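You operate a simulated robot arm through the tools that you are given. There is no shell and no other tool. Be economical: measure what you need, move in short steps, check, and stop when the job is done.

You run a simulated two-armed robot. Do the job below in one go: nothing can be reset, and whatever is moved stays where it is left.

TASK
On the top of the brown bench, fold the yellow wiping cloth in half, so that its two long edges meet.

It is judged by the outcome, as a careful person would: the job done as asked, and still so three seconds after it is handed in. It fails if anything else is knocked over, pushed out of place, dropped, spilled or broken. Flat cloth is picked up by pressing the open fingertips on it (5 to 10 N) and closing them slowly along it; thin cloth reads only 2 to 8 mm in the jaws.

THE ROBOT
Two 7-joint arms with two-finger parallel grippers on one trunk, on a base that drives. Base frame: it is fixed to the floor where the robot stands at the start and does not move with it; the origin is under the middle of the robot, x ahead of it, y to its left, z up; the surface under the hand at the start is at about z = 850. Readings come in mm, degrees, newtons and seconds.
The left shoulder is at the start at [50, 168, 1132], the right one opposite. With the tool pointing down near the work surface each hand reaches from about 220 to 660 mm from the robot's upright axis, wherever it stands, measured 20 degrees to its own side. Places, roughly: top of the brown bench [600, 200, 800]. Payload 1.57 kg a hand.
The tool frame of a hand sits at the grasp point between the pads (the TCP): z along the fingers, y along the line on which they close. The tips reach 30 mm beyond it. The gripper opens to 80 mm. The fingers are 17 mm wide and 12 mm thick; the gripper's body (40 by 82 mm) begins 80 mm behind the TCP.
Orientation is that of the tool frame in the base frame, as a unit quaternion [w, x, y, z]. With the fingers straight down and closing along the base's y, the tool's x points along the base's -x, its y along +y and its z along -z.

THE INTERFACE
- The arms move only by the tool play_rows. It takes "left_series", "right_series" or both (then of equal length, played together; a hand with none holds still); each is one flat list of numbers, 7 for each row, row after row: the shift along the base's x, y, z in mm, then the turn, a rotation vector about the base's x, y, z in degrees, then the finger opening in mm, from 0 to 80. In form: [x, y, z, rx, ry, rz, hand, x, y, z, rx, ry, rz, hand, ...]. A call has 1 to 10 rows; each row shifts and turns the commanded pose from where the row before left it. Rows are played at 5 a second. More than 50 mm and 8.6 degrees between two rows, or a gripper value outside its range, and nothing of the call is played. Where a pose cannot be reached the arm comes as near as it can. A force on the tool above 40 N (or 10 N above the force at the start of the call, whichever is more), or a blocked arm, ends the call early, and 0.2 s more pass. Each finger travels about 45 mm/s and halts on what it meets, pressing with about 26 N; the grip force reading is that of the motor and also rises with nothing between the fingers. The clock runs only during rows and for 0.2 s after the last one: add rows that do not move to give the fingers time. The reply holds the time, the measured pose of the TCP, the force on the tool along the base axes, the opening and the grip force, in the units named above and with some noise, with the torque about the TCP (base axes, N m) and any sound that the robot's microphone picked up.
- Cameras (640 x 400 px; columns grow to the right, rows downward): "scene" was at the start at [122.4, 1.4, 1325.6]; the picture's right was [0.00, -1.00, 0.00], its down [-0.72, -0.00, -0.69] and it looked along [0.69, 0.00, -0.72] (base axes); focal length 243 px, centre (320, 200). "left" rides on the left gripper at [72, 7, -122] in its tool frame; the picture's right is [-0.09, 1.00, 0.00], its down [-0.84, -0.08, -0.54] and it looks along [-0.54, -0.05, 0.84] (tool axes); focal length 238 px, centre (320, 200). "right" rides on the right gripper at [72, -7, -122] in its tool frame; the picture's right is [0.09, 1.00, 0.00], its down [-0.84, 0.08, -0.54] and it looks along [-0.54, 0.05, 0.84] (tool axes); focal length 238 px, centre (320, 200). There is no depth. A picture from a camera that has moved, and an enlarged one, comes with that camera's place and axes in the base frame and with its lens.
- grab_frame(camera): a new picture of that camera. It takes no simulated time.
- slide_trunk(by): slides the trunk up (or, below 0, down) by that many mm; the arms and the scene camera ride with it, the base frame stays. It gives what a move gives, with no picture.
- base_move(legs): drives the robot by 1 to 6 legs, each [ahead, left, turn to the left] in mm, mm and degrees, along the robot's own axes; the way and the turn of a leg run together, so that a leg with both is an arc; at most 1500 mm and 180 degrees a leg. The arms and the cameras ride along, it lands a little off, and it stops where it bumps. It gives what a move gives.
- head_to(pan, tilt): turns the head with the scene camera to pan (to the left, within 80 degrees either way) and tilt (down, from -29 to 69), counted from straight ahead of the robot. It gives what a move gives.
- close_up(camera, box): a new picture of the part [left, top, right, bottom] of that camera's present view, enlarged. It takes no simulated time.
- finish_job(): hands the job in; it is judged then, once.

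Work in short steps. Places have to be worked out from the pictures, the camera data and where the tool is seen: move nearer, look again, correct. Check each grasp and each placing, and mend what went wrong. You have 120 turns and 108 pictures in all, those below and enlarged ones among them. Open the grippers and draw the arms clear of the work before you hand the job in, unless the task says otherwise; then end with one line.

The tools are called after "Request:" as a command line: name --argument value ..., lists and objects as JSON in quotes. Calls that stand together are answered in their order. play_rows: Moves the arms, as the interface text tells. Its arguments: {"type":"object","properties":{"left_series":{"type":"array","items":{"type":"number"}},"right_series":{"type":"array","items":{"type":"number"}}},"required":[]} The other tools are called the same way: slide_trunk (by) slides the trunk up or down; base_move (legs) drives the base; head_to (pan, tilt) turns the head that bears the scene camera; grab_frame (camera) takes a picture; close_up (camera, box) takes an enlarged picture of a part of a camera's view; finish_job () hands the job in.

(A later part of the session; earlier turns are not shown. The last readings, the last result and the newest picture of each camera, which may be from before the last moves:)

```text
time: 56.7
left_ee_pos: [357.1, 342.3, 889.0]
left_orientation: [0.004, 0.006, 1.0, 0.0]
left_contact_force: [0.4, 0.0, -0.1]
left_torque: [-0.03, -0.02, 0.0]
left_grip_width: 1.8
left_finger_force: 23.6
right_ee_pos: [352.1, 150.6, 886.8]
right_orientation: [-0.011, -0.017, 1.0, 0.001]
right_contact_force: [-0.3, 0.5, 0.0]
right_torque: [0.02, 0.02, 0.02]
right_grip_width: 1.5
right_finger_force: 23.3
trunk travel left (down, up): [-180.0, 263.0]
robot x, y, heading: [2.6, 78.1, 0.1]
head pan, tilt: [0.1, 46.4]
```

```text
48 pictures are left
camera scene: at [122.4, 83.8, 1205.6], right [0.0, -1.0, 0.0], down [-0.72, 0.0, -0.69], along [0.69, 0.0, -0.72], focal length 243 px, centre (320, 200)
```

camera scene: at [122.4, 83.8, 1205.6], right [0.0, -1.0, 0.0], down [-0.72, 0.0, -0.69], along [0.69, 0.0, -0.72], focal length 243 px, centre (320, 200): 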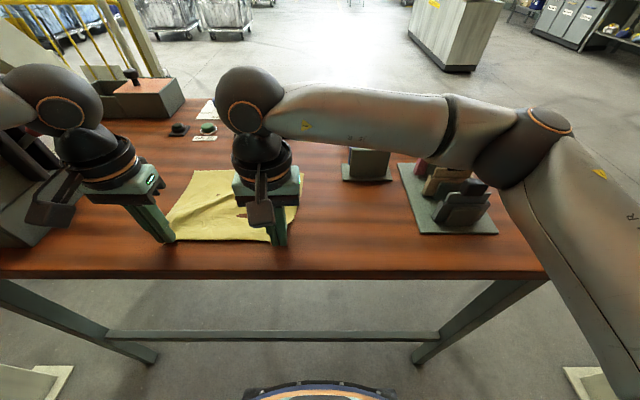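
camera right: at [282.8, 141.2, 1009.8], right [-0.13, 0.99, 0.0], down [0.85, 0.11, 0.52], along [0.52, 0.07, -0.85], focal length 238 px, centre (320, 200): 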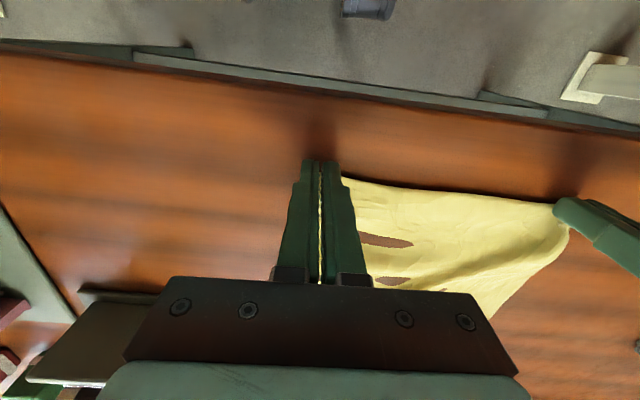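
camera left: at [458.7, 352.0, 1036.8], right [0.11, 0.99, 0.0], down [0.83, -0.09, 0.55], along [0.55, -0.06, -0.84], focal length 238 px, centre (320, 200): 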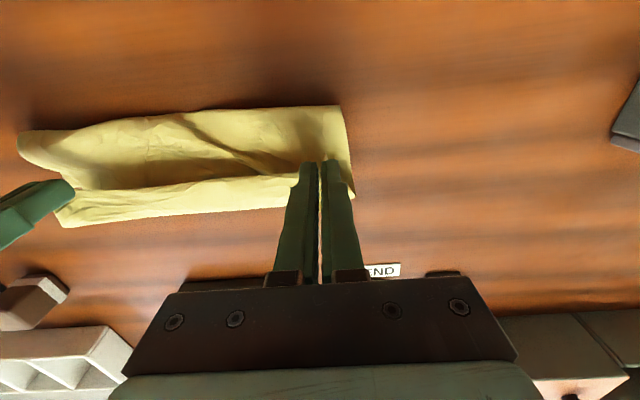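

Flat again with the far edge unmoved. I repeat the carry with a lower path, the edge about 45 mm above the bench.

Request:
play_rows --left_series '[10, 0, 14, 0, 0, 0, 0, 18, 0, 12, 0, 0, 0, 0, 22, 0, 8, 0, 0, 0, 0, 24, 0, 4, 0, 0, 0, 0, 24, 0, 0, 0, 0, 0, 0, 24, 0, 0, 0, 0, 0, 0, 24, 0, -2, 0, 0, 0, 0, 22, 0, -5, 0, 0, 0, 0, 18, 0, -8, 0, 0, 0, 0]' --right_series '[10, 0, 14, 0, 0, 0, 0, 18, 0, 12, 0, 0, 0, 0, 22, 0, 8, 0, 0, 0, 0, 24, 0, 4, 0, 0, 0, 0, 24, 0, 0, 0, 0, 0, 0, 24, 0, 0, 0, 0, 0, 0, 24, 0, -2, 0, 0, 0, 0, 22, 0, -5, 0, 0, 0, 0, 18, 0, -8, 0, 0, 0, 0]'

Request:
close_up --camera "scene" --box '[170, 120, 330, 220]'

Request:
grab_frame --camera "right"

```text
time: 58.7
left_ee_pos: [541.4, 341.5, 911.4]
left_orientation: [0.003, 0.006, 1.0, 0.0]
left_contact_force: [1.2, -1.8, -0.4]
left_torque: [-0.02, 0.02, -0.02]
left_grip_width: 1.7
left_finger_force: 23.9
right_ee_pos: [529.1, 150.7, 914.2]
right_orientation: [-0.011, -0.018, 1.0, 0.0]
right_contact_force: [0.7, 1.6, -1.4]
right_torque: [-0.01, -0.02, 0.0]
right_grip_width: 1.4
right_finger_force: 23.8
right hand out of reach, approached as far as the arm can: row 9
trunk travel left (down, up): [-180.0, 263.0]
robot x, y, heading: [-2.7, 86.4, -0.0]
head pan, tilt: [0.1, 46.4]
```

```text
4.00 times, centred on (250, 170) of scene
camera zoom: at [122.7, 83.5, 1205.6], right [0.0, -1.0, 0.0], down [-0.72, 0.0, -0.69], along [0.69, 0.0, -0.72], focal length 972 px, centre (600, 320)
```

zoom: 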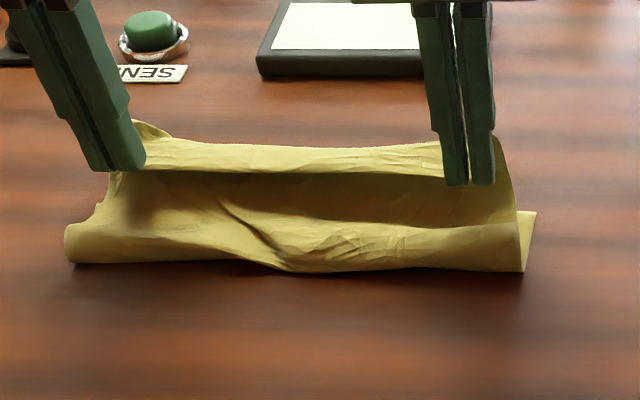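

```text
46 pictures are left
camera right: at [458.4, 141.3, 1037.4], right [-0.13, 0.99, 0.0], down [0.84, 0.11, 0.52], along [0.52, 0.07, -0.85], focal length 238 px, centre (320, 200)
```

right: 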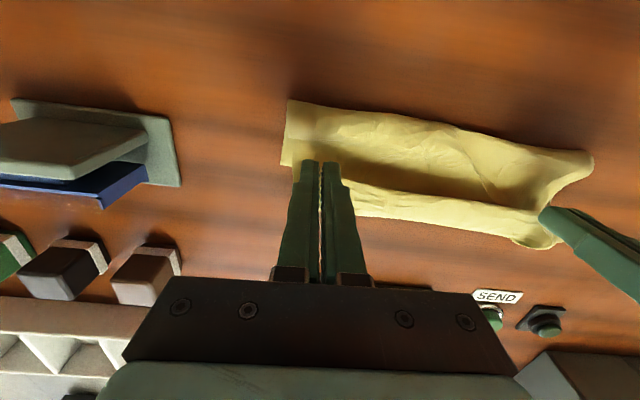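

Same result: gripped this way, the held edge always faces the robot and makes the sheet loop forward. A better way is to fold the far edge toward me, tipping the fingers forward so the edge rolls over naturally, and driving the base back for the travel. First I lay the sheet flat again.

Request:
play_rows --left_series '[-18, 0, 10, 0, 0, 0, 0, -22, 0, 8, 0, 0, 0, 0, -24, 0, 4, 0, 0, 0, 0, -24, 0, 0, 0, 0, 0, 0, -24, 0, -4, 0, 0, 0, 0, -24, 0, -8, 0, 0, 0, 0, -22, 0, -12, 0, 0, 0, 0, -18, 1, -12, 0, 0, 0, 0, -10, 2, -8, 0, 0, 0, 0, 0, 2, -4, 0, 0, 0, 0]' --right_series '[-18, 0, 10, 0, 0, 0, 0, -20, 0, 8, 0, 0, 0, 0, -22, 0, 4, 0, 0, 0, 0, -24, 0, 0, 0, 0, 0, 0, -24, 0, -4, 0, 0, 0, 0, -22, 0, -8, 0, 0, 0, 0, -22, 0, -12, 0, 0, 0, 0, -18, -1, -12, 0, 0, 0, 0, -10, -2, -10, 0, 0, 0, 0, 0, -2, -6, 0, 0, 0, 0]'

Request:
grab_frame --camera "right"

Request:
grab_frame --camera "left"

```text
time: 60.9
left_ee_pos: [356.7, 346.1, 884.9]
left_orientation: [0.004, 0.006, 1.0, -0.002]
left_contact_force: [-0.7, -9.6, 0.1]
left_torque: [-0.33, 0.01, -0.04]
left_grip_width: 1.9
left_finger_force: 23.5
right_ee_pos: [347.8, 147.2, 882.4]
right_orientation: [-0.012, -0.017, 1.0, 0.002]
right_contact_force: [-0.3, 9.1, 0.0]
right_torque: [0.3, -0.03, 0.11]
right_grip_width: 1.7
right_finger_force: 23.4
trunk travel left (down, up): [-180.0, 263.0]
robot x, y, heading: [-1.9, 84.2, 0.1]
head pan, tilt: [0.1, 46.4]
```

```text
45 pictures are left
camera right: at [278.5, 136.8, 1005.8], right [-0.13, 0.99, 0.01], down [0.85, 0.11, 0.52], along [0.52, 0.07, -0.85], focal length 238 px, centre (320, 200)
```

right: 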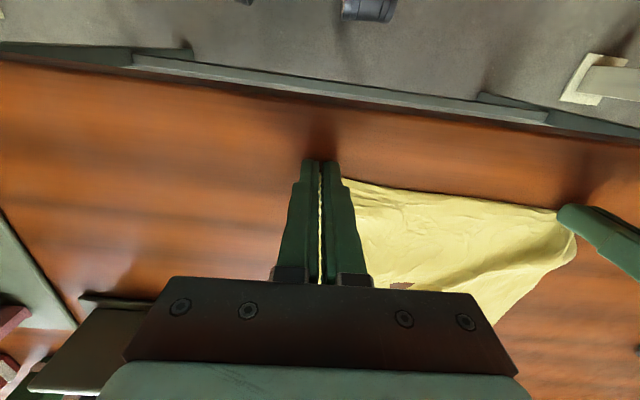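

```text
44 pictures are left
camera left: at [284.8, 354.3, 1006.4], right [0.1, 0.99, 0.0], down [0.83, -0.09, 0.55], along [0.55, -0.06, -0.84], focal length 238 px, centre (320, 200)
```

left: 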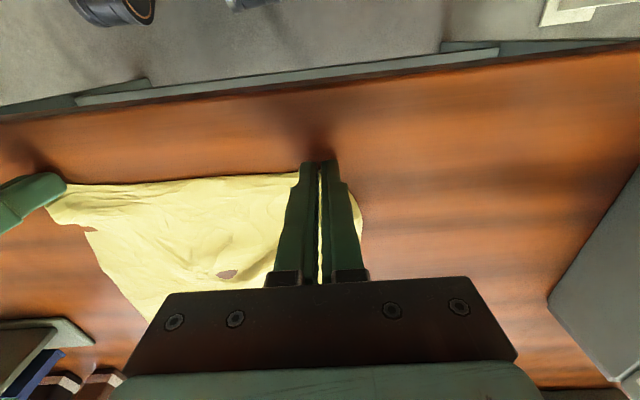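

The sheet is laid out. I release both corners, lift straight up, and draw back to see it whole.

Request:
play_rows --left_series '[0, 0, -2, 0, 0, 0, 0, 0, 0, 0, 0, 0, 0, 8, 0, 0, 0, 0, 0, 0, 20, 0, 0, 0, 0, 0, 0, 30, 0, 0, 25, 0, 0, 0, 30, 0, 0, 35, 0, 0, 0, 30, 0, 10, 30, 0, 0, 0, 30, 0, 10, 20, 0, 0, 0, 30]' --right_series '[0, 0, 0, 0, 0, 0, 0, 0, 0, 0, 0, 0, 0, 8, 0, 0, 0, 0, 0, 0, 20, 0, 0, 0, 0, 0, 0, 30, 0, 0, 25, 0, 0, 0, 30, 0, 0, 35, 0, 0, 0, 30, 10, -20, 30, 0, 0, 0, 30, 20, -30, 20, 0, 0, 0, 30]'

Request:
grab_frame --camera "left"

Request:
grab_frame --camera "right"

Request:
grab_frame --camera "scene"

```text
time: 62.7
left_ee_pos: [354.9, 366.6, 994.3]
left_orientation: [0.003, 0.006, 1.0, 0.0]
left_contact_force: [-0.6, 0.9, 0.7]
left_torque: [0.02, -0.04, 0.02]
left_grip_width: 30.1
left_finger_force: 0.1
right_ee_pos: [378.1, 97.4, 991.6]
right_orientation: [-0.011, -0.019, 1.0, -0.001]
right_contact_force: [0.6, 1.6, -0.3]
right_torque: [-0.01, -0.01, -0.02]
right_grip_width: 29.8
right_finger_force: 0.0
trunk travel left (down, up): [-180.0, 263.0]
robot x, y, heading: [1.7, 83.9, -0.2]
head pan, tilt: [0.1, 46.4]
```

```text
43 pictures are left
camera left: at [283.9, 374.6, 1116.3], right [0.1, 0.99, 0.0], down [0.83, -0.09, 0.55], along [0.55, -0.06, -0.84], focal length 238 px, centre (320, 200)
```

left: 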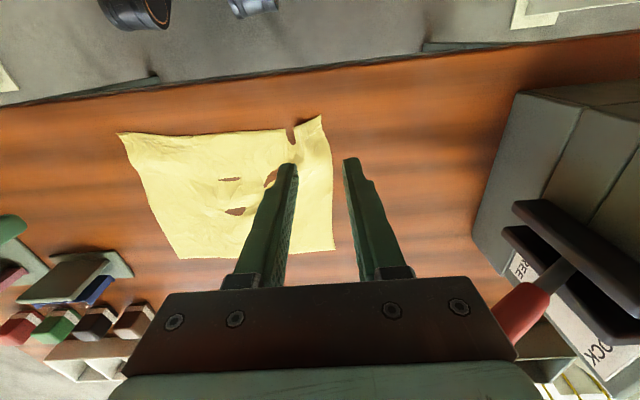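

```text
42 pictures are left
camera right: at [308.8, 87.3, 1115.4], right [-0.13, 0.99, 0.0], down [0.85, 0.11, 0.52], along [0.52, 0.07, -0.85], focal length 238 px, centre (320, 200)
```

right: 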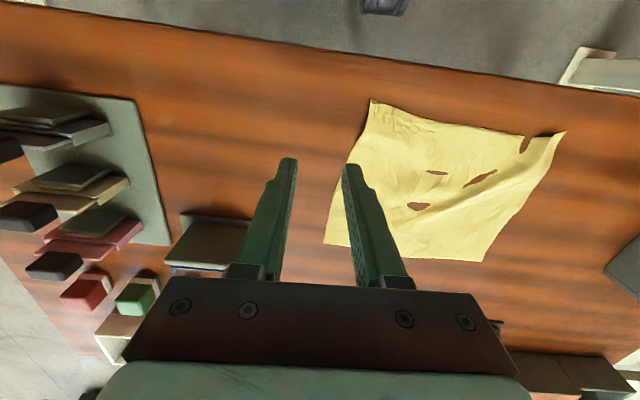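

```text
41 pictures are left
camera scene: at [122.5, 83.6, 1205.6], right [0.0, -1.0, 0.0], down [-0.72, 0.0, -0.69], along [0.69, 0.0, -0.72], focal length 243 px, centre (320, 200)
```

scene: 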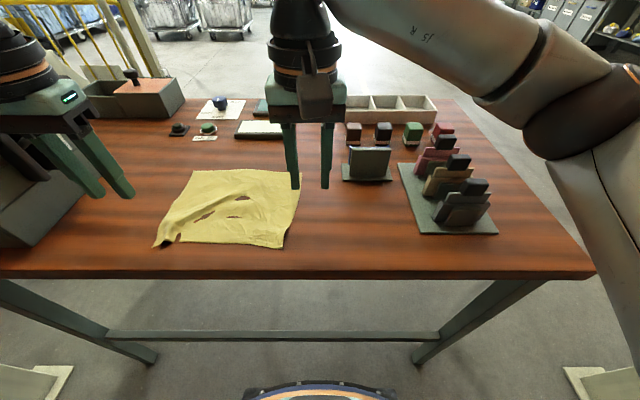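

The cloth is flat again (the dark spots are only where it renders level with the bench). Corners: far (554,369) and (548,124), near (350,368) and (347,142). I reposition the base a little ahead and left so both hands suit the far corners.

Request:
play_rows --left_series '[20, -20, 0, 0, 0, 0, 40, 20, -20, 0, 0, 0, 0, 40, 20, -10, 0, 0, 0, 0, 40]' --right_series '[10, 0, 0, 0.7, 0, 0, 40, 10, 0, 0, 0, 0, 0, 40, 10, 0, 0, 0, 0, 0, 40]'

Request:
base_move --legs '[[30, 22, 0]]'

```text
time: 63.5
left_ee_pos: [418.5, 315.8, 992.0]
left_orientation: [0.003, 0.006, 1.0, -0.001]
left_contact_force: [-0.6, 0.6, -0.3]
left_torque: [0.0, 0.02, -0.01]
left_grip_width: 40.1
left_finger_force: 0.1
right_ee_pos: [409.1, 95.0, 992.8]
right_orientation: [-0.012, -0.017, 1.0, 0.006]
right_contact_force: [0.5, 0.0, 0.2]
right_torque: [-0.02, 0.0, 0.01]
right_grip_width: 40.3
right_finger_force: 0.1
trunk travel left (down, up): [-180.0, 263.0]
robot x, y, heading: [0.4, 83.4, -0.1]
head pan, tilt: [0.1, 46.4]
```

```text
time: 64.4
left_ee_pos: [445.7, 339.3, 994.1]
left_orientation: [0.004, 0.005, 1.0, 0.0]
left_contact_force: [0.0, 0.4, 0.2]
left_torque: [0.0, 0.0, -0.01]
left_grip_width: 40.1
left_finger_force: 0.0
right_ee_pos: [437.3, 118.7, 992.5]
right_orientation: [-0.011, -0.017, 1.0, 0.006]
right_contact_force: [-0.1, -0.1, 0.1]
right_torque: [0.01, -0.03, 0.01]
right_grip_width: 39.9
right_finger_force: 0.1
trunk travel left (down, up): [-180.0, 263.0]
robot x, y, heading: [26.4, 103.3, -0.2]
head pan, tilt: [0.1, 46.4]
```

Now I bring both hands over the far corners, about 25 mm above the cloth.

Request:
play_rows --left_series '[24, 0, -15, 0, 0, 0, 40, 24, 0, -15, 0, 0, 0, 40, 24, -1, -15, 0, 0, 0, 40, 25, -1, -15, 0, 0, 0, 40, 0, 0, -29, 0, 0, 0, 40, 0, 0, 0, 0, 0, 0, 40]' --right_series '[25, 9, -15, -0.7, 0, 0, 40, 25, 9, -15, 0, 0, 0, 40, 25, 9, -15, 0, 0, 0, 40, 25, 10, -15, 0, 0, 0, 40, 0, 0, -28, 0, 0, 0, 40, 0, 0, 0, 0, 0, 0, 40]'

Request:
grab_frame --camera "left"

Request:
grab_frame --camera "right"

```text
time: 65.8
left_ee_pos: [542.9, 335.9, 904.5]
left_orientation: [0.003, 0.007, 1.0, 0.0]
left_contact_force: [-0.5, -1.2, -0.1]
left_torque: [-0.01, -0.01, 0.05]
left_grip_width: 40.0
left_finger_force: 0.0
right_ee_pos: [539.2, 154.6, 903.6]
right_orientation: [-0.011, -0.017, 1.0, -0.001]
right_contact_force: [-0.1, -0.2, -0.6]
right_torque: [0.02, 0.0, 0.04]
right_grip_width: 40.0
right_finger_force: 0.0
trunk travel left (down, up): [-180.0, 263.0]
robot x, y, heading: [30.9, 102.7, -0.3]
head pan, tilt: [0.1, 46.4]
```

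```text
40 pictures are left
camera left: at [470.9, 344.0, 1025.9], right [0.1, 0.99, 0.0], down [0.83, -0.09, 0.55], along [0.55, -0.06, -0.84], focal length 238 px, centre (320, 200)
```

left: 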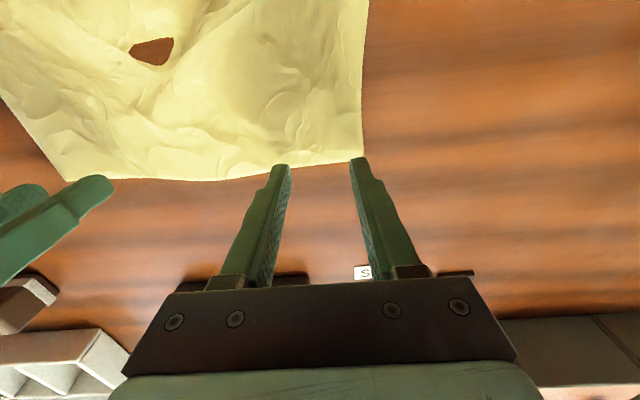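

```text
39 pictures are left
camera right: at [469.7, 144.3, 1026.7], right [-0.13, 0.99, 0.0], down [0.85, 0.11, 0.52], along [0.52, 0.07, -0.85], focal length 238 px, centre (320, 200)
```

right: 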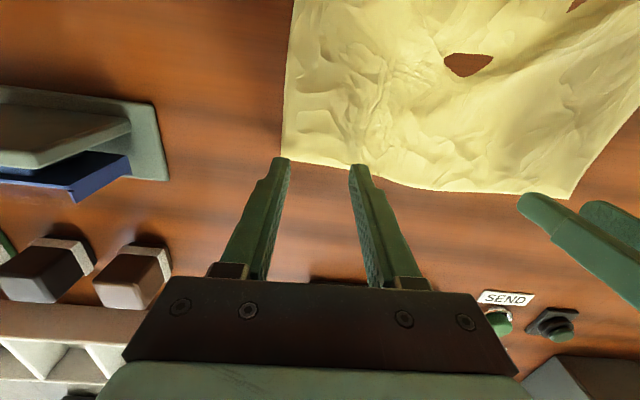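

The far edge is at x≈541–549 under the fingers. I shift both hands back slightly so the tips land on cloth, and step down to contact.

Request:
play_rows --left_series '[-4, -1, -8, 0, 0, 0, 40, 0, 0, -8, 0, 0, 0, 40, 0, 0, -4, 0, 0, 0, 40, 0, 0, -2, 0, 0, 0, 40, 0, 0, -1.5, 0, 0, 0, 40]' --right_series '[-8, 3, -8, 0, 0, 0, 40, 0, 0, -8, 0, 0, 0, 40, 0, 0, -3, 0, 0, 0, 40, 0, 0, -2, 0, 0, 0, 40, 0, 0, -1.5, 0, 0, 0, 40]'

```text
time: 67.0
left_ee_pos: [539.6, 334.9, 882.0]
left_orientation: [0.005, 0.007, 1.0, 0.0]
left_contact_force: [-1.3, -0.4, 4.4]
left_torque: [0.0, 0.03, 0.01]
left_grip_width: 39.9
left_finger_force: 0.0
right_ee_pos: [530.4, 157.2, 882.7]
right_orientation: [-0.011, -0.017, 1.0, -0.001]
right_contact_force: [-0.7, -0.3, 0.2]
right_torque: [0.01, 0.03, -0.01]
right_grip_width: 39.9
right_finger_force: 0.0
trunk travel left (down, up): [-180.0, 263.0]
robot x, y, heading: [29.6, 107.8, 0.4]
head pan, tilt: [0.1, 46.4]
```

Left touches; I press both a little further.

Request:
play_rows --left_series '[0, 0, -0.4, 0, 0, 0, 40, 0, 0, -0.4, 0, 0, 0, 40, 0, 0, 0, 0, 0, 0, 40]' --right_series '[0, 0, -1, 0, 0, 0, 40, 0, 0, -1, 0, 0, 0, 40, 0, 0, 0, 0, 0, 0, 40]'

```text
time: 67.8
left_ee_pos: [539.1, 334.3, 881.6]
left_orientation: [0.007, 0.006, 1.0, 0.0]
left_contact_force: [2.3, 0.2, 12.3]
left_torque: [0.08, -0.03, 0.03]
left_grip_width: 40.0
left_finger_force: 0.0
right_ee_pos: [530.6, 158.2, 880.5]
right_orientation: [-0.011, -0.017, 1.0, 0.001]
right_contact_force: [0.6, 0.3, 2.2]
right_torque: [0.01, -0.03, 0.01]
right_grip_width: 40.1
right_finger_force: 0.1
trunk travel left (down, up): [-180.0, 263.0]
robot x, y, heading: [27.8, 105.2, -0.2]
head pan, tilt: [0.1, 46.4]
```

Left 12 N, right 2 N. I press the right about 1 mm more and close both slowly.

Request:
play_rows --left_series '[0, 0, 0, 0, 0, 0, 40, 0, 0, 0, 0, 0, 0, 38, 0, 0, 0, 0, 0, 0, 36, 0, 0, 0, 0, 0, 0, 34, 0, 0, 0, 0, 0, 0, 32, 0, 0, 0, 0, 0, 0, 30, 0, 0, 0, 0, 0, 0, 28, 0, 0, 0, 0, 0, 0, 26, 0, 0, 0, 0, 0, 0, 24, 0, 0, 0, 0, 0, 0, 22]' --right_series '[0, 0, -1, 0, 0, 0, 40, 0, 0, 0, 0, 0, 0, 38, 0, 0, 0, 0, 0, 0, 36, 0, 0, 0, 0, 0, 0, 34, 0, 0, 0, 0, 0, 0, 32, 0, 0, 0, 0, 0, 0, 30, 0, 0, 0, 0, 0, 0, 28, 0, 0, 0, 0, 0, 0, 26, 0, 0, 0, 0, 0, 0, 24, 0, 0, 0, 0, 0, 0, 22]'

Request:
play_rows --left_series '[0, 0, 0, 0, 0, 0, 20, 0, 0, 0, 0, 0, 0, 18, 0, 0, 0, 0, 0, 0, 16, 0, 0, 0, 0, 0, 0, 14, 0, 0, 0, 0, 0, 0, 12, 0, 0, 0, 0, 0, 0, 10, 0, 0, 0, 0, 0, 0, 7, 0, 0, 0, 0, 0, 0, 4, 0, 0, 0, 0, 0, 0, 0, 0, 0, 0, 0, 0, 0, 0]' --right_series '[0, 0, 0, 0, 0, 0, 20, 0, 0, 0, 0, 0, 0, 18, 0, 0, 0, 0, 0, 0, 16, 0, 0, 0, 0, 0, 0, 14, 0, 0, 0, 0, 0, 0, 12, 0, 0, 0, 0, 0, 0, 10, 0, 0, 0, 0, 0, 0, 7, 0, 0, 0, 0, 0, 0, 4, 0, 0, 0, 0, 0, 0, 0, 0, 0, 0, 0, 0, 0, 0]'

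Request:
grab_frame --camera "left"

Request:
grab_frame --camera "right"

```text
time: 70.0
left_ee_pos: [536.3, 334.3, 881.8]
left_orientation: [0.005, 0.006, 1.0, 0.0]
left_contact_force: [-0.3, -2.5, 12.4]
left_torque: [-0.05, 0.09, -0.01]
left_grip_width: 21.8
left_finger_force: 0.0
right_ee_pos: [527.3, 158.1, 880.3]
right_orientation: [-0.01, -0.018, 1.0, 0.001]
right_contact_force: [0.5, 2.1, 17.1]
right_torque: [0.06, -0.12, 0.0]
right_grip_width: 21.9
right_finger_force: 0.1
trunk travel left (down, up): [-180.0, 263.0]
robot x, y, heading: [27.3, 106.5, -0.1]
head pan, tilt: [0.1, 46.4]
```

```text
time: 72.2
left_ee_pos: [537.0, 329.5, 881.1]
left_orientation: [0.005, 0.008, 1.0, -0.007]
left_contact_force: [-0.9, -31.7, 2.3]
left_torque: [-0.97, 0.03, 0.12]
left_grip_width: 2.8
left_finger_force: 23.7
right_ee_pos: [528.4, 161.6, 881.3]
right_orientation: [-0.01, -0.019, 1.0, 0.006]
right_contact_force: [-1.3, 28.4, 15.2]
right_torque: [0.76, -0.06, 0.15]
right_grip_width: 2.6
right_finger_force: 23.8
trunk travel left (down, up): [-180.0, 263.0]
robot x, y, heading: [31.3, 102.1, 0.1]
head pan, tilt: [0.1, 46.4]
```

```text
38 pictures are left
camera left: at [465.0, 339.3, 1003.2], right [0.11, 0.99, -0.01], down [0.83, -0.08, 0.55], along [0.55, -0.07, -0.83], focal length 238 px, centre (320, 200)
```

left: 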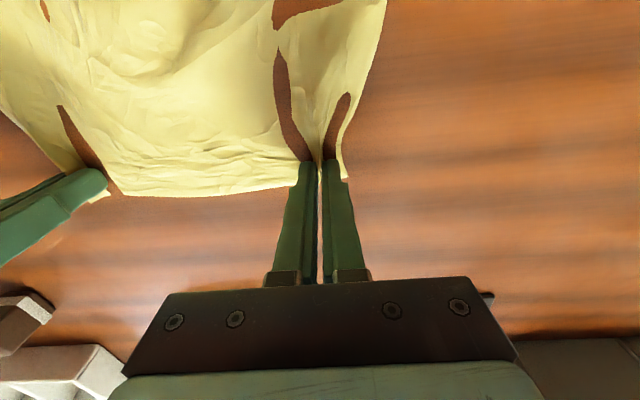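

```text
37 pictures are left
camera right: at [458.5, 150.0, 1004.0], right [-0.13, 0.99, 0.01], down [0.84, 0.1, 0.53], along [0.52, 0.08, -0.85], focal length 238 px, centre (320, 200)
```

right: 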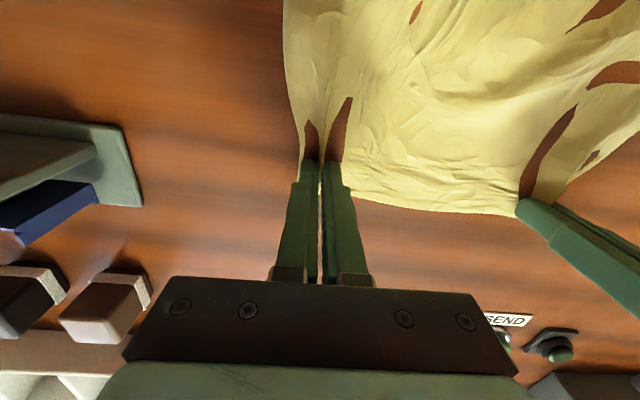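

Both far corners are gripped (2.8 and 2.6 mm) with cloth taut between. I slacken inward, lift, and begin tipping the fingers forward.

Request:
play_rows --left_series '[0, -3, 6, 0, 0, 0, 0, 0, -3, 8, 0, 0, 0, 0, -2, -2, 10, 0, -5, 0, 0, -4, 0, 8, 0, -6, 0, 0, -6, 0, 6, 0, -6, 0, 0, -6, 0, 6, 0, -6, 0, 0]' --right_series '[0, 3, 6, 0, 0, 0, 0, 0, 3, 8, 0, 0, 0, 0, -2, 2, 10, 0, -5, 0, 0, -4, 0, 8, 0, -6, 0, 0, -6, 0, 6, 0, -6, 0, 0, -6, 0, 6, 0, -6, 0, 0]'

Request:
grab_frame --camera "scene"

```text
time: 73.6
left_ee_pos: [520.3, 327.6, 924.0]
left_orientation: [0.204, 0.005, 0.979, 0.0]
left_contact_force: [0.0, -9.7, 0.0]
left_torque: [-0.32, -0.02, -0.13]
left_grip_width: 2.2
left_finger_force: 23.9
right_ee_pos: [513.5, 166.0, 924.0]
right_orientation: [0.189, -0.016, 0.982, -0.004]
right_contact_force: [-0.8, 10.9, -0.4]
right_torque: [0.23, 0.03, 0.16]
right_grip_width: 2.1
right_finger_force: 23.7
trunk travel left (down, up): [-180.0, 263.0]
robot x, y, heading: [31.8, 101.8, 0.1]
head pan, tilt: [0.1, 46.4]
```

```text
36 pictures are left
camera scene: at [151.8, 105.9, 1205.7], right [0.0, -1.0, 0.0], down [-0.72, 0.0, -0.69], along [0.69, 0.0, -0.72], focal length 243 px, centre (320, 200)
```

scene: 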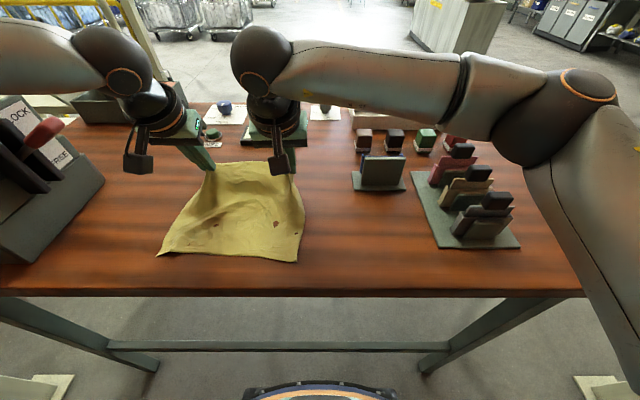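

Tipping is within reach this way, and the cloth follows. I continue to tip to about 60° while drawing the edge back.

Request:
play_rows --left_series '[-10, -1, 2, 0, -6, 0, 0, -10, -1, 2, 0, -6, 0, 0, -10, -1, 0, 0, -6, 0, 0, -10, 0, 0, 0, -6, 0, 0, -10, 0, 0, 0, -6, 0, 0, -10, 0, 0, 0, -6, 0, 0]' --right_series '[-10, 1, 2, 0, -6, 0, 0, -10, 1, 2, 0, -6, 0, 0, -10, 1, 0, 0, -6, 0, 0, -10, 0, 0, 0, -6, 0, 0, -10, 0, 0, 0, -6, 0, 0, -10, 0, 0, 0, -6, 0, 0]'

Request:
grab_frame --camera "scene"

```text
time: 75.0
left_ee_pos: [476.3, 323.9, 931.3]
left_orientation: [0.496, 0.005, 0.868, 0.003]
left_contact_force: [0.0, -0.4, 0.4]
left_torque: [0.03, -0.01, 0.03]
left_grip_width: 2.0
left_finger_force: 24.1
left hand out of reach, approached as far as the arm can: row 6
right_ee_pos: [451.6, 167.9, 927.4]
right_orientation: [0.483, -0.016, 0.875, -0.008]
right_contact_force: [0.6, 0.4, -0.2]
right_torque: [-0.01, -0.04, -0.01]
right_grip_width: 2.0
right_finger_force: 23.5
trunk travel left (down, up): [-180.0, 263.0]
robot x, y, heading: [27.7, 106.2, -0.0]
head pan, tilt: [0.1, 46.4]
```

```text
35 pictures are left
camera scene: at [152.2, 105.9, 1205.6], right [0.0, -1.0, 0.0], down [-0.72, 0.0, -0.69], along [0.69, 0.0, -0.72], focal length 243 px, centre (320, 200)
```

scene: 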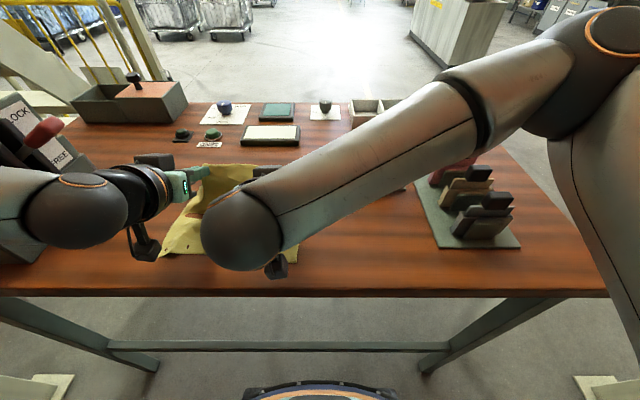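

Tip is 59°, left hand lags about 24 mm. I bring the right level with it, lower slightly, and then drive the base back to carry the edge over.

Request:
play_rows --left_series '[0, 0, -6, 0, 0, 0, 0, 0, 0, -6, 0, 0, 0, 0, 0, 0, 0, 0, 0, 0, 0]' --right_series '[8, -1, -4, 0, 0, 0, 0, 8, 0, -4, 0, 0, 0, 0, 6, 0, 0, 0, 0, 0, 0]'

Request:
base_move --legs '[[-125, 0, 0]]'

Request:
grab_frame --camera "scene"

Request:
grab_frame --camera "right"

Request:
grab_frame --camera "left"

```text
time: 75.8
left_ee_pos: [478.2, 323.0, 918.8]
left_orientation: [0.495, 0.004, 0.869, 0.003]
left_contact_force: [0.4, 0.4, 0.1]
left_torque: [-0.01, 0.01, 0.0]
left_grip_width: 1.9
left_finger_force: 23.5
right_ee_pos: [472.8, 167.1, 918.6]
right_orientation: [0.484, -0.015, 0.875, -0.01]
right_contact_force: [-0.4, 0.9, 0.7]
right_torque: [0.04, 0.0, 0.02]
right_grip_width: 2.3
right_finger_force: 24.2
trunk travel left (down, up): [-180.0, 263.0]
robot x, y, heading: [30.4, 110.1, -0.0]
head pan, tilt: [0.1, 46.4]
```

```text
time: 77.1
left_ee_pos: [356.7, 324.1, 919.1]
left_orientation: [0.496, 0.003, 0.868, 0.005]
left_contact_force: [0.2, -0.3, 0.1]
left_torque: [-0.01, 0.02, -0.03]
left_grip_width: 2.2
left_finger_force: 23.5
right_ee_pos: [350.6, 168.7, 920.1]
right_orientation: [0.483, -0.016, 0.876, -0.009]
right_contact_force: [0.3, 0.0, -0.2]
right_torque: [-0.01, 0.0, 0.01]
right_grip_width: 2.1
right_finger_force: 23.4
trunk travel left (down, up): [-180.0, 263.0]
robot x, y, heading: [-91.2, 106.4, -0.0]
head pan, tilt: [0.1, 46.4]
```

```text
34 pictures are left
camera scene: at [29.9, 105.9, 1205.7], right [0.0, -1.0, 0.0], down [-0.72, 0.0, -0.69], along [0.69, 0.0, -0.72], focal length 243 px, centre (320, 200)
```

scene: 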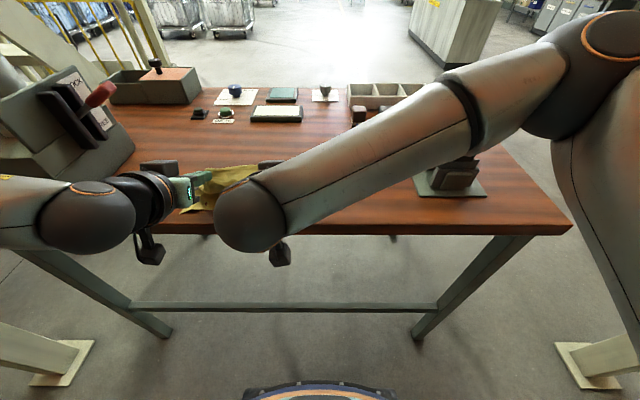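

```text
33 pictures are left
camera right: at [209.2, 158.1, 923.4], right [-0.07, 0.99, -0.11], down [-0.01, 0.11, 0.99], along [1.0, 0.07, 0.01], focal length 238 px, centre (320, 200)
```

right: 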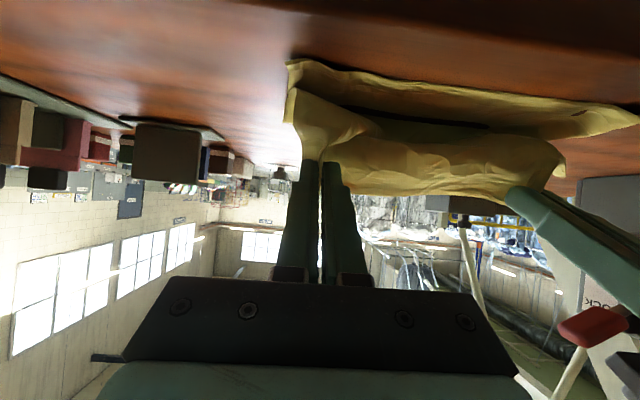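

```text
32 pictures are left
camera left: at [214.3, 331.3, 919.9], right [0.05, 0.99, 0.09], down [-0.04, -0.09, 1.0], along [1.0, -0.05, 0.04], focal length 238 px, centre (320, 200)
```

left: 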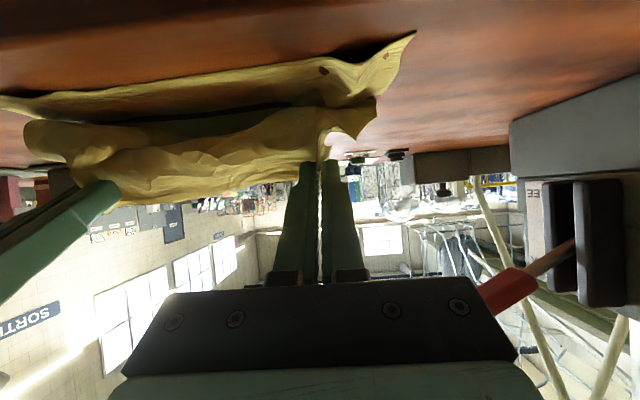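

Excellent: the far edge now hangs over correctly toward me, above the near edge (x≈346). I drive back the remaining ~22 mm, then lower partway and check.

Request:
base_move --legs '[[-23, 0, 0]]'

Request:
play_rows --left_series '[0, 1, -6, 0, 0, 0, 0, 0, 1, -6, 0, 0, 0, 0, 0, 1, -6, 0, 0, 0, 0, 0, 1, -6, 0, 0, 0, 0]' --right_series '[1, -1, -6, 0, 0, 0, 0, 1, -1, -6, 0, 0, 0, 0, 1, -1, -6, 0, 0, 0, 0, 1, -1, -6, 0, 0, 0, 0]'

Request:
grab_frame --camera "left"

Request:
grab_frame --camera "right"

```text
time: 77.9
left_ee_pos: [332.7, 323.2, 918.5]
left_orientation: [0.496, 0.004, 0.868, 0.004]
left_contact_force: [-0.3, -0.4, 0.0]
left_torque: [0.01, -0.02, -0.04]
left_grip_width: 1.8
left_finger_force: 23.2
right_ee_pos: [328.8, 167.8, 919.7]
right_orientation: [0.483, -0.015, 0.875, -0.009]
right_contact_force: [0.1, 0.8, 0.0]
right_torque: [-0.02, -0.02, 0.03]
right_grip_width: 1.8
right_finger_force: 23.7
trunk travel left (down, up): [-180.0, 263.0]
robot x, y, heading: [-115.8, 108.1, 0.5]
head pan, tilt: [0.1, 46.4]
```

```text
time: 78.9
left_ee_pos: [332.7, 326.2, 893.8]
left_orientation: [0.494, 0.006, 0.869, 0.002]
left_contact_force: [0.3, -9.5, 0.6]
left_torque: [-0.2, -0.03, -0.22]
left_grip_width: 1.8
left_finger_force: 23.5
right_ee_pos: [332.2, 164.9, 894.6]
right_orientation: [0.482, -0.018, 0.876, -0.007]
right_contact_force: [-1.2, 10.0, -0.8]
right_torque: [0.13, 0.0, 0.28]
right_grip_width: 2.1
right_finger_force: 24.0
trunk travel left (down, up): [-180.0, 263.0]
robot x, y, heading: [-114.6, 106.2, 0.1]
head pan, tilt: [0.1, 46.4]
```

```text
31 pictures are left
camera left: at [191.5, 334.3, 895.4], right [0.06, 0.99, 0.09], down [-0.04, -0.09, 1.0], along [1.0, -0.06, 0.04], focal length 238 px, centre (320, 200)
```

left: 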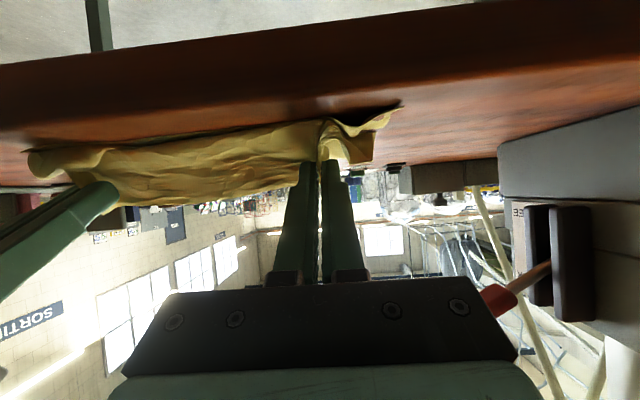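

```text
30 pictures are left
camera right: at [190.0, 154.3, 899.4], right [-0.07, 0.99, -0.11], down [-0.01, 0.1, 0.99], along [1.0, 0.07, 0.01], focal length 238 px, centre (320, 200)
```

right: 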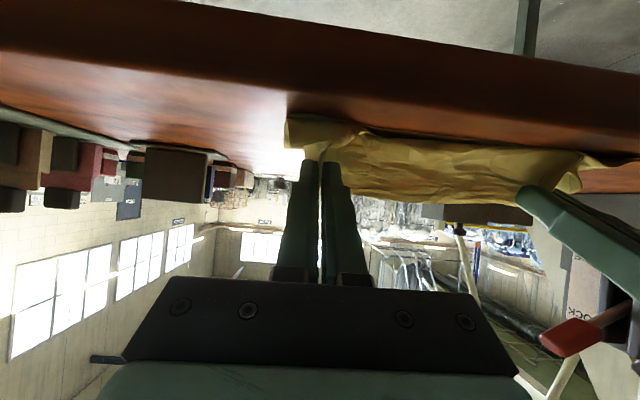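

Tips at x≈359, 29 mm above the bench. I lower the rest of the way, gently.

Request:
play_rows --left_series '[0, -1, -6, 0, 0, 0, 0, 0, 0, -6, 0, 0, 0, 0, 0, 0, -5, 0, 0, 0, 0, 0, 0, -3, 0, 0, 0, 0, 0, 0, 0, 0, 0, 0, 0]' --right_series '[0, 1, -6, 0, 0, 0, 0, 0, 0, -6, 0, 0, 0, 0, 0, 0, -5, 0, 0, 0, 0, 0, 0, -3, 0, 0, 0, 0, 0, 0, 0, 0, 0, 0, 0]'

Request:
grab_frame --camera "left"

Request:
grab_frame --camera "right"

```text
time: 80.1
left_ee_pos: [331.7, 326.4, 875.8]
left_orientation: [0.496, 0.005, 0.868, 0.003]
left_contact_force: [1.1, -9.4, 6.4]
left_torque: [-0.19, -0.15, -0.22]
left_grip_width: 1.8
left_finger_force: 23.6
right_ee_pos: [333.0, 166.5, 877.6]
right_orientation: [0.486, -0.016, 0.874, -0.007]
right_contact_force: [0.9, 7.4, 19.1]
right_torque: [0.08, -0.29, 0.26]
right_grip_width: 1.9
right_finger_force: 23.6
trunk travel left (down, up): [-180.0, 263.0]
robot x, y, heading: [-114.7, 102.4, 0.0]
head pan, tilt: [0.1, 46.4]
```

```text
29 pictures are left
camera left: at [190.5, 333.9, 876.6], right [0.05, 0.99, 0.09], down [-0.04, -0.09, 1.0], along [1.0, -0.06, 0.04], focal length 238 px, centre (320, 200)
```

left: 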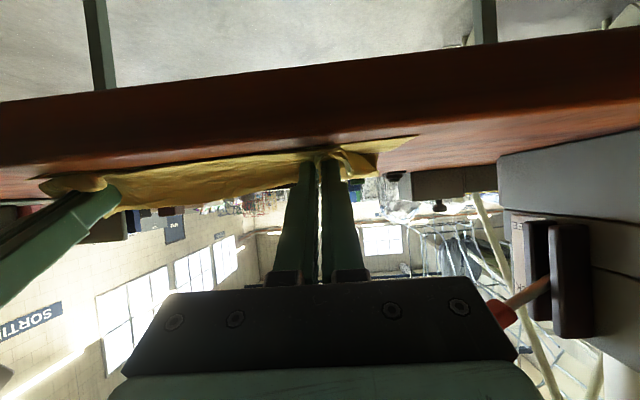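

```text
28 pictures are left
camera right: at [190.3, 155.5, 881.3], right [-0.07, 0.99, -0.11], down [-0.02, 0.1, 0.99], along [1.0, 0.07, 0.01], focal length 238 px, centre (320, 200)
```

right: 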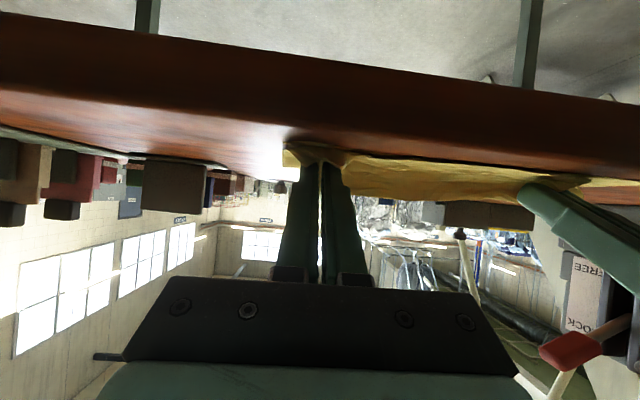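

Both touch down. I ease off, open slowly, and draw the hands straight back with the base.

Request:
play_rows --left_series '[0, 0, 0.5, 0, 0, 0, 0, 0, 0, 0, 0, 0, 0, 4, 0, 0, 0, 0, 0, 0, 10, 0, 0, 0, 0, 0, 0, 18, 0, 0, 1, 0, 0, 0, 26, 0, 0, 1, 0, 0, 0, 26]' --right_series '[0, 0, 1, 0, 0, 0, 0, 0, 0, 0, 0, 0, 0, 4, 0, 0, 0, 0, 0, 0, 10, 0, 0, 0, 0, 0, 0, 18, 0, 0, 1, 0, 0, 0, 26, 0, 0, 1, 0, 0, 0, 26]'

Request:
base_move --legs '[[-60, 0, 0]]'

Request:
grab_frame --camera "right"

Request:
grab_frame --camera "left"

```text
time: 81.5
left_ee_pos: [332.8, 327.5, 875.9]
left_orientation: [0.495, 0.004, 0.869, 0.004]
left_contact_force: [0.2, 0.2, -0.3]
left_torque: [0.01, 0.0, 0.0]
left_grip_width: 25.7
left_finger_force: 0.0
right_ee_pos: [331.6, 164.5, 877.7]
right_orientation: [0.482, -0.017, 0.876, -0.008]
right_contact_force: [0.7, -0.7, 0.1]
right_torque: [-0.01, -0.01, 0.0]
right_grip_width: 26.3
right_finger_force: 0.2
trunk travel left (down, up): [-180.0, 263.0]
robot x, y, heading: [-113.9, 103.1, 0.2]
head pan, tilt: [0.1, 46.4]
```

```text
time: 82.5
left_ee_pos: [274.1, 327.3, 876.5]
left_orientation: [0.496, 0.004, 0.868, 0.004]
left_contact_force: [-0.4, -0.2, 0.1]
left_torque: [0.03, -0.02, -0.04]
left_grip_width: 26.2
left_finger_force: 0.0
right_ee_pos: [272.2, 165.7, 878.1]
right_orientation: [0.483, -0.016, 0.875, -0.009]
right_contact_force: [0.6, 0.2, 0.7]
right_torque: [0.0, -0.01, 0.0]
right_grip_width: 25.9
right_finger_force: 0.0
trunk travel left (down, up): [-180.0, 263.0]
robot x, y, heading: [-173.8, 103.0, 0.3]
head pan, tilt: [0.1, 46.4]
```

```text
27 pictures are left
camera right: at [130.4, 154.7, 882.4], right [-0.07, 0.99, -0.11], down [-0.01, 0.11, 0.99], along [1.0, 0.07, 0.01], focal length 238 px, centre (320, 200)
```

right: 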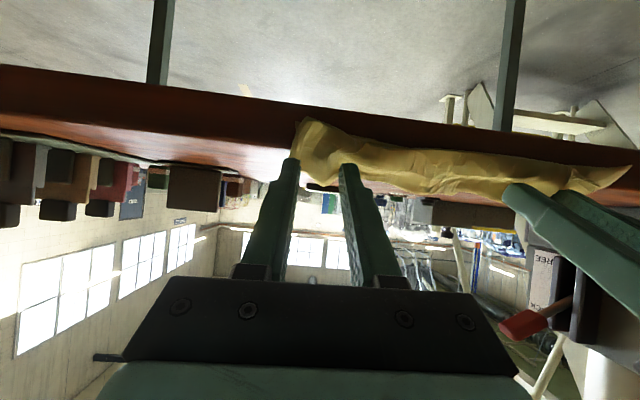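

```text
26 pictures are left
camera left: at [132.0, 334.6, 877.8], right [0.05, 0.99, 0.09], down [-0.04, -0.09, 1.0], along [1.0, -0.05, 0.04], focal length 238 px, centre (320, 200)
```

left: 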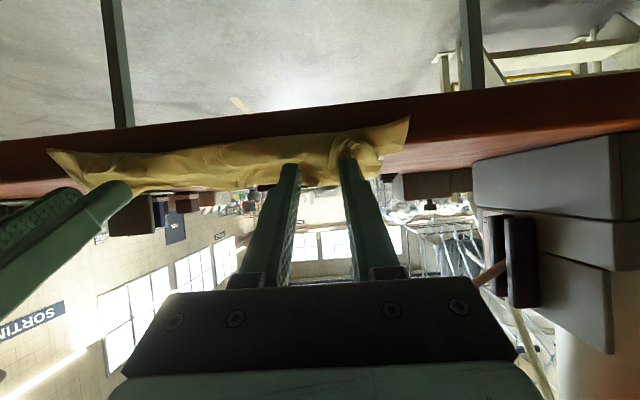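

The edge seems to have been dragged toward the bench's front. I take close looks before moving.

Request:
close_up --camera "left" --box '[220, 80, 460, 230]'

Request:
grab_frame --camera "scene"

```text
2.67 times, centred on (340, 155) of left
camera zoom: at [132.0, 334.6, 877.8], right [0.05, 0.99, 0.09], down [-0.04, -0.09, 1.0], along [1.0, -0.05, 0.04], focal length 636 px, centre (267, 320)
```

zoom: 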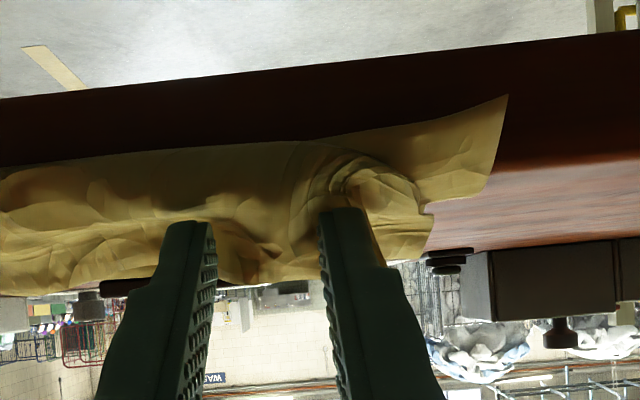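

```text
24 pictures are left
camera scene: at [-52.4, 105.8, 1205.7], right [0.0, -1.0, 0.0], down [-0.72, 0.0, -0.69], along [0.69, 0.0, -0.72], focal length 243 px, centre (320, 200)
```

scene: 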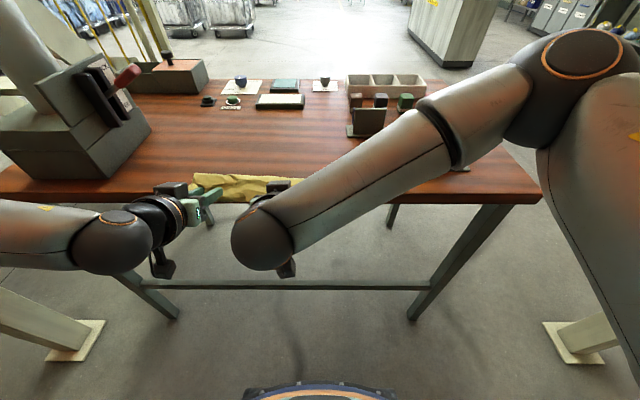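

The cloth came along to the bench's front edge. The fingers are above it, so I lift straight up and then back off to view.

Request:
play_rows --left_series '[0, 0, 6, 0, 0, 0, 40, 0, 0, 10, 0, 0, 0, 40, 0, 0, 20, 0, 0, 0, 40, 0, 0, 30, 0, 0, 0, 40, 0, 0, 30, 0, 0, 0, 40, 0, 0, 30, 0, 0, 0, 40]' --right_series '[0, 0, 6, 0, 0, 0, 40, 0, 0, 10, 0, 0, 0, 40, 0, 0, 20, 0, 0, 0, 40, 0, 0, 30, 0, 0, 0, 40, 0, -5, 30, 0, 0, 0, 40, 0, -5, 30, 0, 0, 0, 40]'

Request:
play_rows --left_series '[0, 0, 0, 0, 8, 0, 40, 0, 0, 0, 0, 8, 0, 40, 0, 0, 0, 0, 8, 0, 40, 0, 0, 0, 0, 8, 0, 40, 0, 0, 0, 0, 8, 0, 40, 0, 0, 0, 0, 8, 0, 40, 0, 0, 0, 0, 8, 0, 40]' --right_series '[0, -20, 0, 0, 8, 0, 40, 0, -20, 0, 0, 8, 0, 40, 0, -20, 0, 0, 8, 0, 40, 0, -20, 0, 0, 8, 0, 40, 0, -20, 0, 0, 8, 0, 40, 0, -20, 0, 0, 8, 0, 40, 0, -20, 0, 0, 8, 0, 40]'

Request:
grab_frame --camera "scene"

Request:
grab_frame --camera "left"

```text
time: 83.8
left_ee_pos: [273.3, 327.9, 1004.2]
left_orientation: [0.496, 0.004, 0.868, 0.003]
left_contact_force: [-0.1, -0.6, 0.5]
left_torque: [0.01, -0.04, 0.01]
left_grip_width: 40.3
left_finger_force: 0.0
right_ee_pos: [271.2, 157.3, 1006.0]
right_orientation: [0.482, -0.016, 0.876, -0.009]
right_contact_force: [0.1, -0.7, 0.1]
right_torque: [0.03, 0.05, -0.02]
right_grip_width: 40.0
right_finger_force: 0.0
trunk travel left (down, up): [-180.0, 263.0]
robot x, y, heading: [-170.5, 104.3, 0.1]
head pan, tilt: [0.1, 46.4]
```

```text
time: 85.5
left_ee_pos: [272.6, 326.8, 1003.8]
left_orientation: [0.028, 0.005, 1.0, 0.001]
left_contact_force: [0.9, -0.9, -0.1]
left_torque: [0.02, 0.01, 0.02]
left_grip_width: 39.8
left_finger_force: 0.1
right_ee_pos: [272.4, 14.5, 1003.7]
right_orientation: [0.013, -0.019, 1.0, 0.001]
right_contact_force: [1.1, 0.3, 0.0]
right_torque: [-0.01, 0.03, 0.04]
right_grip_width: 39.8
right_finger_force: 0.0
trunk travel left (down, up): [-180.0, 263.0]
robot x, y, heading: [-172.5, 101.8, 0.2]
head pan, tilt: [0.1, 46.4]
```

```text
23 pictures are left
camera scene: at [-51.7, 105.8, 1205.5], right [0.0, -1.0, 0.0], down [-0.72, 0.0, -0.69], along [0.69, 0.0, -0.72], focal length 243 px, centre (320, 200)
```

scene: 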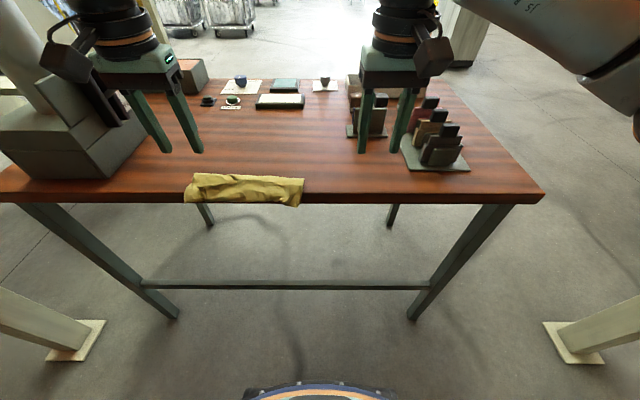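

```text
22 pictures are left
camera left: at [195.6, 334.5, 1121.2], right [0.1, 0.99, 0.01], down [0.8, -0.09, 0.59], along [0.58, -0.06, -0.81], focal length 238 px, centre (320, 200)
```

left: 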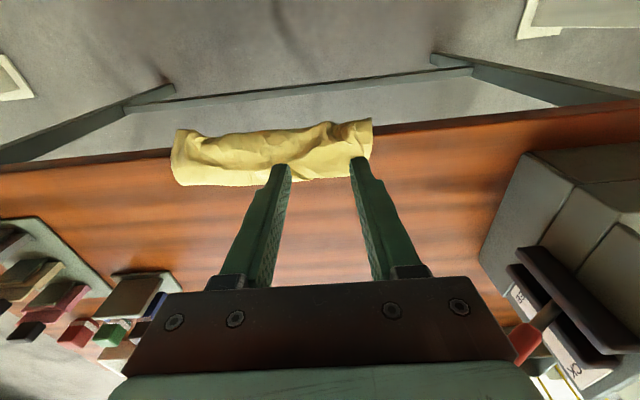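

Request:
close_up --camera "left" --box '[140, 90, 400, 250]'

Request:
close_up --camera "scene" --box '[170, 150, 330, 230]'

```text
2.46 times, centred on (270, 170) of left
camera zoom: at [195.6, 334.5, 1121.2], right [0.1, 0.99, 0.01], down [0.8, -0.09, 0.59], along [0.58, -0.06, -0.81], focal length 587 px, centre (443, 274)
```

zoom: 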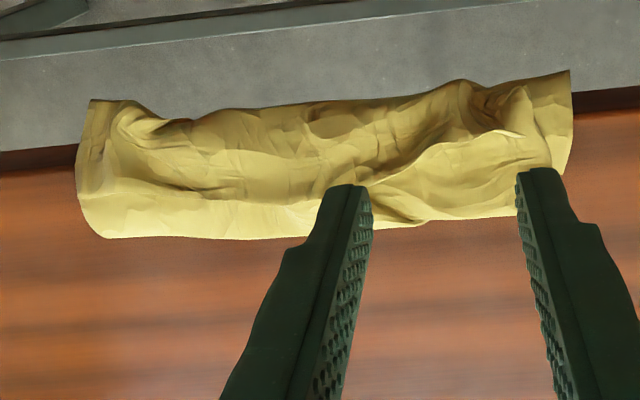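

```text
4.00 times, centred on (250, 190) of scene
camera zoom: at [-51.7, 105.8, 1205.5], right [0.0, -1.0, 0.0], down [-0.72, 0.0, -0.69], along [0.69, 0.0, -0.72], focal length 972 px, centre (600, 240)
```

zoom: 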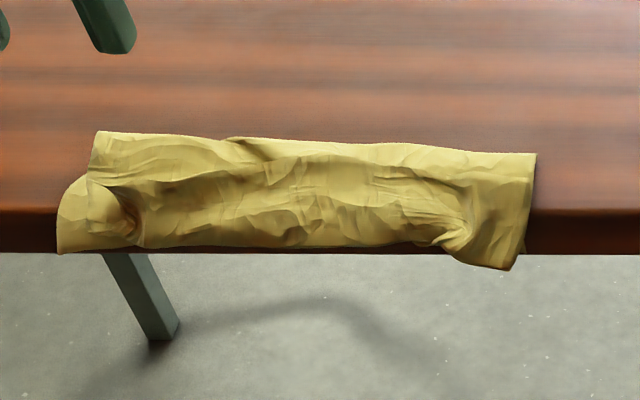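

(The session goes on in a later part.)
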